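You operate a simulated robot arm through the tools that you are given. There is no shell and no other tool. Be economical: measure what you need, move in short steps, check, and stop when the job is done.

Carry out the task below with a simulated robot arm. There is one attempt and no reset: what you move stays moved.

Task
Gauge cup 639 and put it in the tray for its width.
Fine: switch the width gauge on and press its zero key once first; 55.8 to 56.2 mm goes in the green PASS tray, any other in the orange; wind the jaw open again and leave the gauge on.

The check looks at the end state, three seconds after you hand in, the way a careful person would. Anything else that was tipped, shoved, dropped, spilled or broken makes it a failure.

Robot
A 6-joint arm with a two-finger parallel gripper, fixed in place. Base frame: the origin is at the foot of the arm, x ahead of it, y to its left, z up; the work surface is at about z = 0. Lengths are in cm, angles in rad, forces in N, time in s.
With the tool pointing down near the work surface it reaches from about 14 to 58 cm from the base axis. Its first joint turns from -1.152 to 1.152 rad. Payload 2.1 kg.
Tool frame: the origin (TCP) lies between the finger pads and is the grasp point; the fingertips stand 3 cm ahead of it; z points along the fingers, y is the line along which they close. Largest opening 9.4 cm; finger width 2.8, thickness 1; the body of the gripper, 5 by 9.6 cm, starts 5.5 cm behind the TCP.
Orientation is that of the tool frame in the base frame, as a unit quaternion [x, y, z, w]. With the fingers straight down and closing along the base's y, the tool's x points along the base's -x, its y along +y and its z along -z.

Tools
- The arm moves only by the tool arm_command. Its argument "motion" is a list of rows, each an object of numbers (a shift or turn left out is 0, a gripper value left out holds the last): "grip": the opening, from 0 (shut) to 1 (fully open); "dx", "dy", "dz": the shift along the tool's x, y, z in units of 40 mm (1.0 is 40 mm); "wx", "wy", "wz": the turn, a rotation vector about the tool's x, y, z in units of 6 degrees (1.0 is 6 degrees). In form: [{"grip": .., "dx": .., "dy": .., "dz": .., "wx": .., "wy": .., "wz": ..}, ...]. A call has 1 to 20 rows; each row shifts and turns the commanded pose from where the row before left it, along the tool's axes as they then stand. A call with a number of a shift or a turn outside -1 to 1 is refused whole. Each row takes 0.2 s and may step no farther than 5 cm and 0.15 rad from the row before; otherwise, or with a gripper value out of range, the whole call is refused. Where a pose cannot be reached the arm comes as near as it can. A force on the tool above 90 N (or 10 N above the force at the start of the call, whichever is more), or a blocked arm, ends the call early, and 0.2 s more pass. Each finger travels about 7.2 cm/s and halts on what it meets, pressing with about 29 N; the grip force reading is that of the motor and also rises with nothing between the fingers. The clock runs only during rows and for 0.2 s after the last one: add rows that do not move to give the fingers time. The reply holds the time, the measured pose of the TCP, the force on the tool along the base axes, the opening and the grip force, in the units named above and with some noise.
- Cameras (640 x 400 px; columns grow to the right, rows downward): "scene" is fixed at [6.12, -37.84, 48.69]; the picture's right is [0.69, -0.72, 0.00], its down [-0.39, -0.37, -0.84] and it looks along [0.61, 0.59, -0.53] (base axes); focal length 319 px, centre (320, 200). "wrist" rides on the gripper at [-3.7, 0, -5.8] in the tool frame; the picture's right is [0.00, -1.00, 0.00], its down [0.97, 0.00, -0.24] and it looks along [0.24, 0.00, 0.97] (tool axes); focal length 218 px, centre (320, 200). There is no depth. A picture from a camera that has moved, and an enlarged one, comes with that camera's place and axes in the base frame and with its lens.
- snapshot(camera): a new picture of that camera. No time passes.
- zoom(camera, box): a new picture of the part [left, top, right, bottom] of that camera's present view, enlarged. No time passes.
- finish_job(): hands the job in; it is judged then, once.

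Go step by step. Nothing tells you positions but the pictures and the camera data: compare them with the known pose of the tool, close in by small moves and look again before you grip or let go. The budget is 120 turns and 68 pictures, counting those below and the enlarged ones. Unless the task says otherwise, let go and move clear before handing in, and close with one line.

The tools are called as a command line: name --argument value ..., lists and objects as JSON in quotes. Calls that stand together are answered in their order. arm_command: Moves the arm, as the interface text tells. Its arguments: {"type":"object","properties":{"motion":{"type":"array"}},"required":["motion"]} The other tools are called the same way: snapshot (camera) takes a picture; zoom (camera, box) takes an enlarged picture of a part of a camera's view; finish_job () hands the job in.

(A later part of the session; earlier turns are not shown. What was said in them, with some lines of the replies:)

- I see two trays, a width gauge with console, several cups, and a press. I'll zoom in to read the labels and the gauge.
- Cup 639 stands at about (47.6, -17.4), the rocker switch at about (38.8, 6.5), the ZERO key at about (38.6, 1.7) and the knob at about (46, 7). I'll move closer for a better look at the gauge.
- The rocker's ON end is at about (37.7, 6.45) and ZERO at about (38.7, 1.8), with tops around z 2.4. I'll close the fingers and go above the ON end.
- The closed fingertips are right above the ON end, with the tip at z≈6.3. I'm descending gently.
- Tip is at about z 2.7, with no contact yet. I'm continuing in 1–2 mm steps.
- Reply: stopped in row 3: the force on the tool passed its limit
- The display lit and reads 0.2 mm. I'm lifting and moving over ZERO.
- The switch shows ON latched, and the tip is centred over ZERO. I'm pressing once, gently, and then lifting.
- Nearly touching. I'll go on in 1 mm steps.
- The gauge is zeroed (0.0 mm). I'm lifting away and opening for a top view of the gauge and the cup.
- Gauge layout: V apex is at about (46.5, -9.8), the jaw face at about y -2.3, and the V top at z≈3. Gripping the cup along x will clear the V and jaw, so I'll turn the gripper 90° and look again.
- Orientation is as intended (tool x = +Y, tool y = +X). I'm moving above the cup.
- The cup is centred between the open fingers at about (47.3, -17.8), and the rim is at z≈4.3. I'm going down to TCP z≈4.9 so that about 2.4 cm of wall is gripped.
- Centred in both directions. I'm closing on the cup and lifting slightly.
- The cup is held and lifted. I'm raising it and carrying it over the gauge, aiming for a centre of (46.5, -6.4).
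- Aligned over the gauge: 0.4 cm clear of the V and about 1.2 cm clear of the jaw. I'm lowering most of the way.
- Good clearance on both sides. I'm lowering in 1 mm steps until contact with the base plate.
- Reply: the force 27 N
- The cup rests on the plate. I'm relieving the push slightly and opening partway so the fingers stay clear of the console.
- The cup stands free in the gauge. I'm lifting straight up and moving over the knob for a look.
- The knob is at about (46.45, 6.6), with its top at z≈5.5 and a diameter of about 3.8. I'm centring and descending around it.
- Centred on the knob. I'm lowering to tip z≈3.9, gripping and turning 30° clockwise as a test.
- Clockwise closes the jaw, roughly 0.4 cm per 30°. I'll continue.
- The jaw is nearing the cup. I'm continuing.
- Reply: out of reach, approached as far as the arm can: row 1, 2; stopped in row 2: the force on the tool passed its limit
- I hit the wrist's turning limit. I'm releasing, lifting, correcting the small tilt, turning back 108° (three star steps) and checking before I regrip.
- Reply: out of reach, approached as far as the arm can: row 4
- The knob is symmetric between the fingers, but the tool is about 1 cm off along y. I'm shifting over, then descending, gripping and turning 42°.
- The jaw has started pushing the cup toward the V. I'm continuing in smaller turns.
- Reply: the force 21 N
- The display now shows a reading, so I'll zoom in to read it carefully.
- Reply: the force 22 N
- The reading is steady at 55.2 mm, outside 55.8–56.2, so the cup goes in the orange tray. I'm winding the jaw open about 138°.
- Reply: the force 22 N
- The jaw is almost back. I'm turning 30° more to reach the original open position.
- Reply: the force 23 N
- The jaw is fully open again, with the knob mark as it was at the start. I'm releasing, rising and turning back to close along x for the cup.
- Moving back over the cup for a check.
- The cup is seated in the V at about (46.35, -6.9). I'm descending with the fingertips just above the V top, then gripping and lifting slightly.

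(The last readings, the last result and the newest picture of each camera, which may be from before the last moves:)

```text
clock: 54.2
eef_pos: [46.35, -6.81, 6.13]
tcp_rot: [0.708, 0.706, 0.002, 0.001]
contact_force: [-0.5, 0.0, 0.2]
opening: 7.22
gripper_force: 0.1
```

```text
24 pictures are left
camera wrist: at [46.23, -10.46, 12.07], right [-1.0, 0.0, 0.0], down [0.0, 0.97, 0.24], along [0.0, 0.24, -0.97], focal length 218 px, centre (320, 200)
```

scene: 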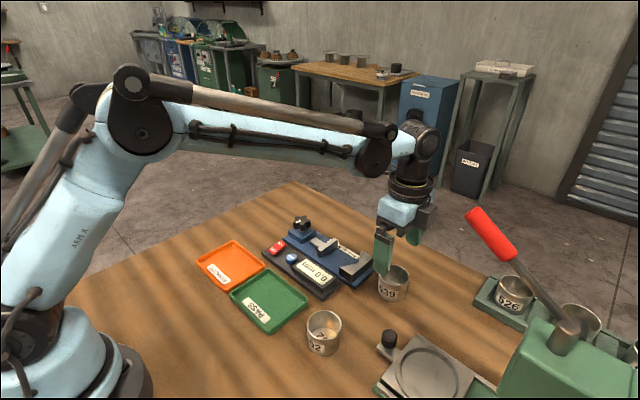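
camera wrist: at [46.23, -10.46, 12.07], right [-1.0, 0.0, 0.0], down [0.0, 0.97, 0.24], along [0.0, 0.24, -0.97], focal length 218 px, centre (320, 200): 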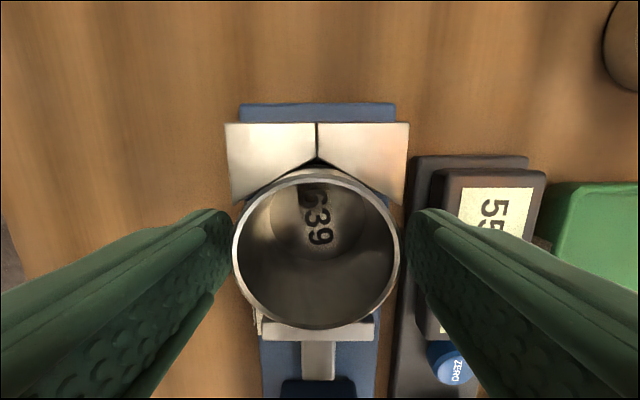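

Slight recentre (1 mm in x, 2 mm away from the V), then grip and lift.

arm_command --motion '[{"dx": 0.05, "dy": 0.03}, {"grip": 0}, {}, {}, {}, {"dz": -0.3}, {"dz": -0.6}, {"dz": -0.8}, {"dz": -0.3}, {}]'

zoom --camera "scene" --box '[180, 160, 420, 310]'

```text
clock: 56.4
eef_pos: [46.54, -6.56, 14.22]
tcp_rot: [0.708, 0.706, 0.002, 0.001]
contact_force: [-0.5, -0.7, 0.3]
opening: 5.39
gripper_force: 28.1
```

```text
2.67 times, centred on (300, 235) of scene
camera zoom: at [6.12, -37.84, 48.69], right [0.69, -0.72, 0.0], down [-0.39, -0.37, -0.84], along [0.61, 0.59, -0.53], focal length 851 px, centre (373, 107)
```

zoom: 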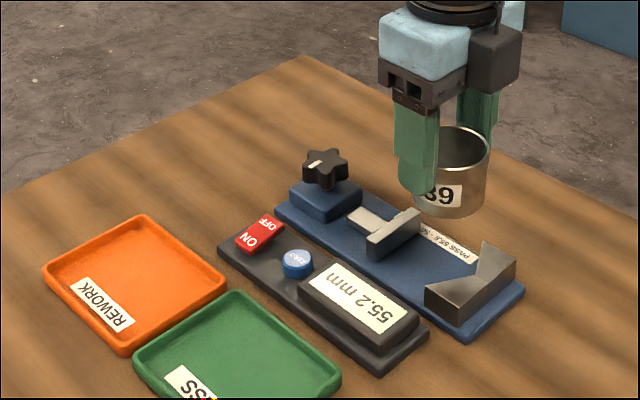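

The cup is clear. I'm carrying it to above the orange tray centre, at about (28.7, 10.8).

arm_command --motion '[{"dx": 0.72, "dy": -0.74}, {"dx": 0.72, "dy": -0.74}, {"dx": 0.72, "dy": -0.74}, {"dx": 0.72, "dy": -0.74}, {"dx": 0.72, "dy": -0.74}, {"dx": 0.72, "dy": -0.74}, {}]'

snapshot --camera "wrist"

snapshot --camera "scene"

```text
clock: 58.0
eef_pos: [28.95, 10.81, 14.23]
tcp_rot: [0.708, 0.706, 0.003, 0.001]
contact_force: [0.0, 0.7, -0.2]
opening: 5.39
gripper_force: 28.7
```

```text
22 pictures are left
camera wrist: at [28.73, 7.09, 20.11], right [-1.0, 0.0, 0.0], down [0.0, 0.97, 0.24], along [0.0, 0.24, -0.97], focal length 218 px, centre (320, 200)
```

wrist: 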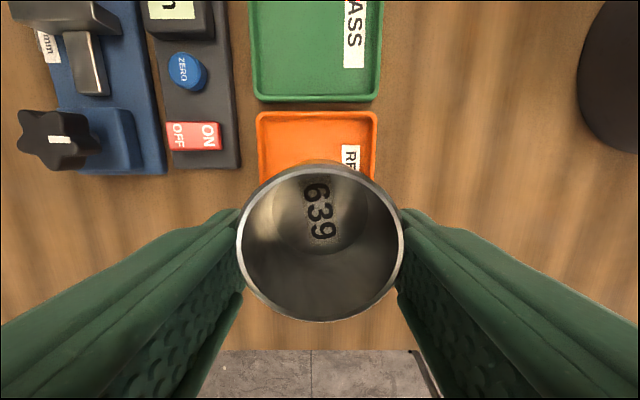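

```text
21 pictures are left
```

scene: 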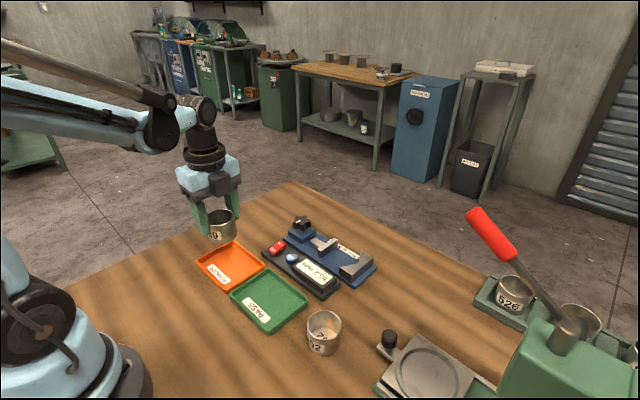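

Above the middle of the orange tray. I'm lowering most of the way.

arm_command --motion '[{"dz": 0.6}, {"dz": 0.6}, {"dz": 0.5}, {"dz": 0.15}, {}]'

zoom --camera "scene" --box '[170, 190, 330, 290]'

snapshot --camera "wrist"

```text
clock: 59.2
eef_pos: [28.88, 10.79, 6.66]
tcp_rot: [0.708, 0.706, 0.002, 0.001]
contact_force: [0.0, -0.2, -0.4]
opening: 5.38
gripper_force: 29.4
```

```text
4.00 times, centred on (250, 240) of scene
camera zoom: at [6.12, -37.84, 48.69], right [0.69, -0.72, 0.0], down [-0.39, -0.37, -0.84], along [0.61, 0.59, -0.53], focal length 1277 px, centre (600, 40)
```

zoom: 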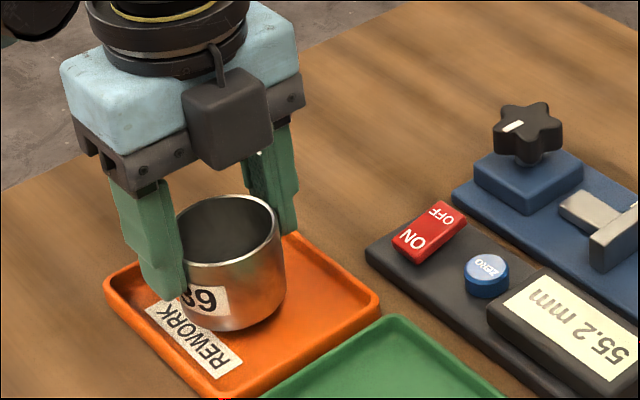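

```text
19 pictures are left
camera wrist: at [28.68, 7.09, 12.66], right [-1.0, 0.0, 0.0], down [0.0, 0.97, 0.24], along [0.0, 0.24, -0.97], focal length 218 px, centre (320, 200)
```

wrist: 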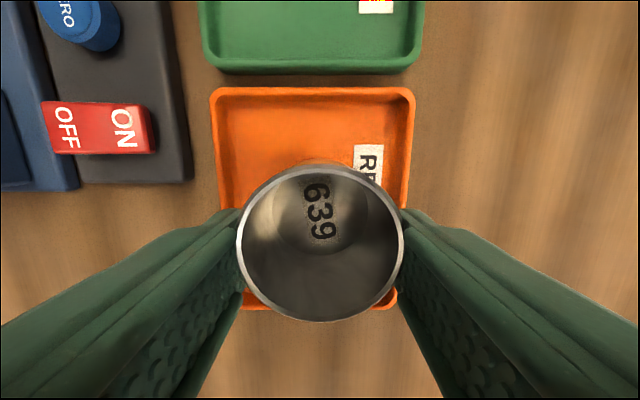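

The cup is inside the tray with clear margins. I'm easing down until it touches the floor.

arm_command --motion '[{"dz": 0.1}, {"dz": 0.05}, {"dz": 0.03}, {"dz": 0.03}, {"dz": 0.03}, {"dz": 0.03}, {}]'

```text
clock: 60.8
eef_pos: [28.9, 10.79, 5.72]
tcp_rot: [0.708, 0.706, 0.002, 0.0]
contact_force: [1.1, -0.4, -1.1]
opening: 5.39
gripper_force: 29.3
```

arm_command --motion '[{"dz": 0.03}, {"dz": 0.03}, {"dz": 0.03}, {}]'

```text
clock: 61.8
eef_pos: [28.9, 10.78, 5.34]
tcp_rot: [0.708, 0.706, 0.002, 0.001]
contact_force: [-2.6, -1.3, 55.8]
opening: 5.35
gripper_force: 29.4
```

The cup has touched the tray floor. I'm relieving the push, opening and rising straight up.

arm_command --motion '[{"dz": -0.05}, {"grip": 0.68}, {}, {}, {}]'

arm_command --motion '[{"dz": -0.4}, {"dz": -0.8}, {"dz": -0.9}, {"dz": -0.9}, {}]'

snapshot --camera "scene"

zoom --camera "scene" --box '[180, 190, 400, 328]'

```text
clock: 63.0
eef_pos: [28.92, 10.84, 5.47]
tcp_rot: [0.708, 0.706, 0.002, 0.001]
contact_force: [-0.6, 0.1, -0.2]
opening: 6.38
gripper_force: 0.1
```

```text
clock: 64.2
eef_pos: [28.75, 10.7, 17.57]
tcp_rot: [0.708, 0.706, 0.003, 0.0]
contact_force: [-0.3, 0.5, 0.5]
opening: 6.4
gripper_force: 0.1
```

```text
18 pictures are left
```

scene: 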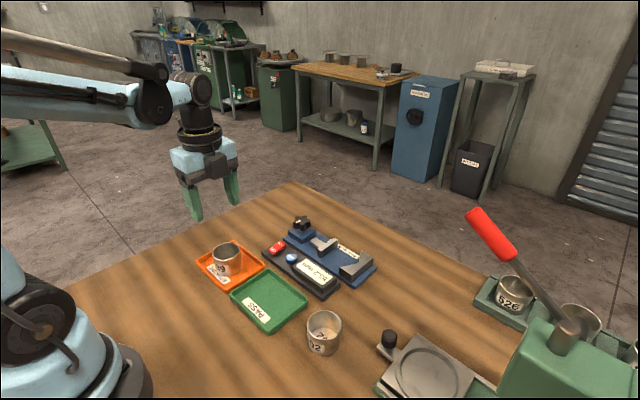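

```text
2.90 times, centred on (290, 259) of scene
camera zoom: at [6.12, -37.84, 48.69], right [0.69, -0.72, 0.0], down [-0.39, -0.37, -0.84], along [0.61, 0.59, -0.53], focal length 926 px, centre (407, 29)
```

zoom: 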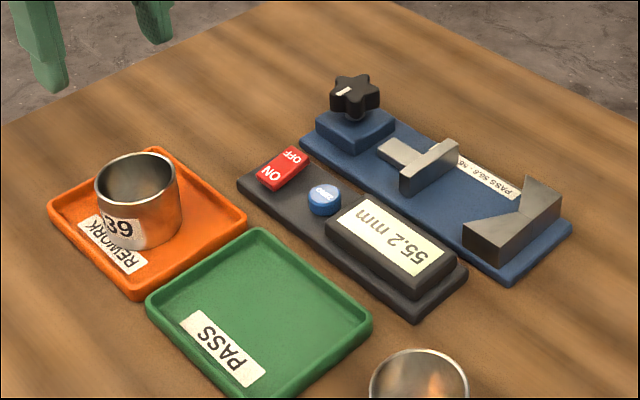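

Cup 639 stands upright in the orange tray, the gauge is on, the jaw is wound open and the arm is clear. I'm handing in.

finish_job

```text
The job is handed in.
```

Cup 639 measured 55.2 mm, outside 55.8–56.2 mm, so it's in the orange REWORK tray; I zeroed the gauge once before measuring, wound its jaw open again and left it on.
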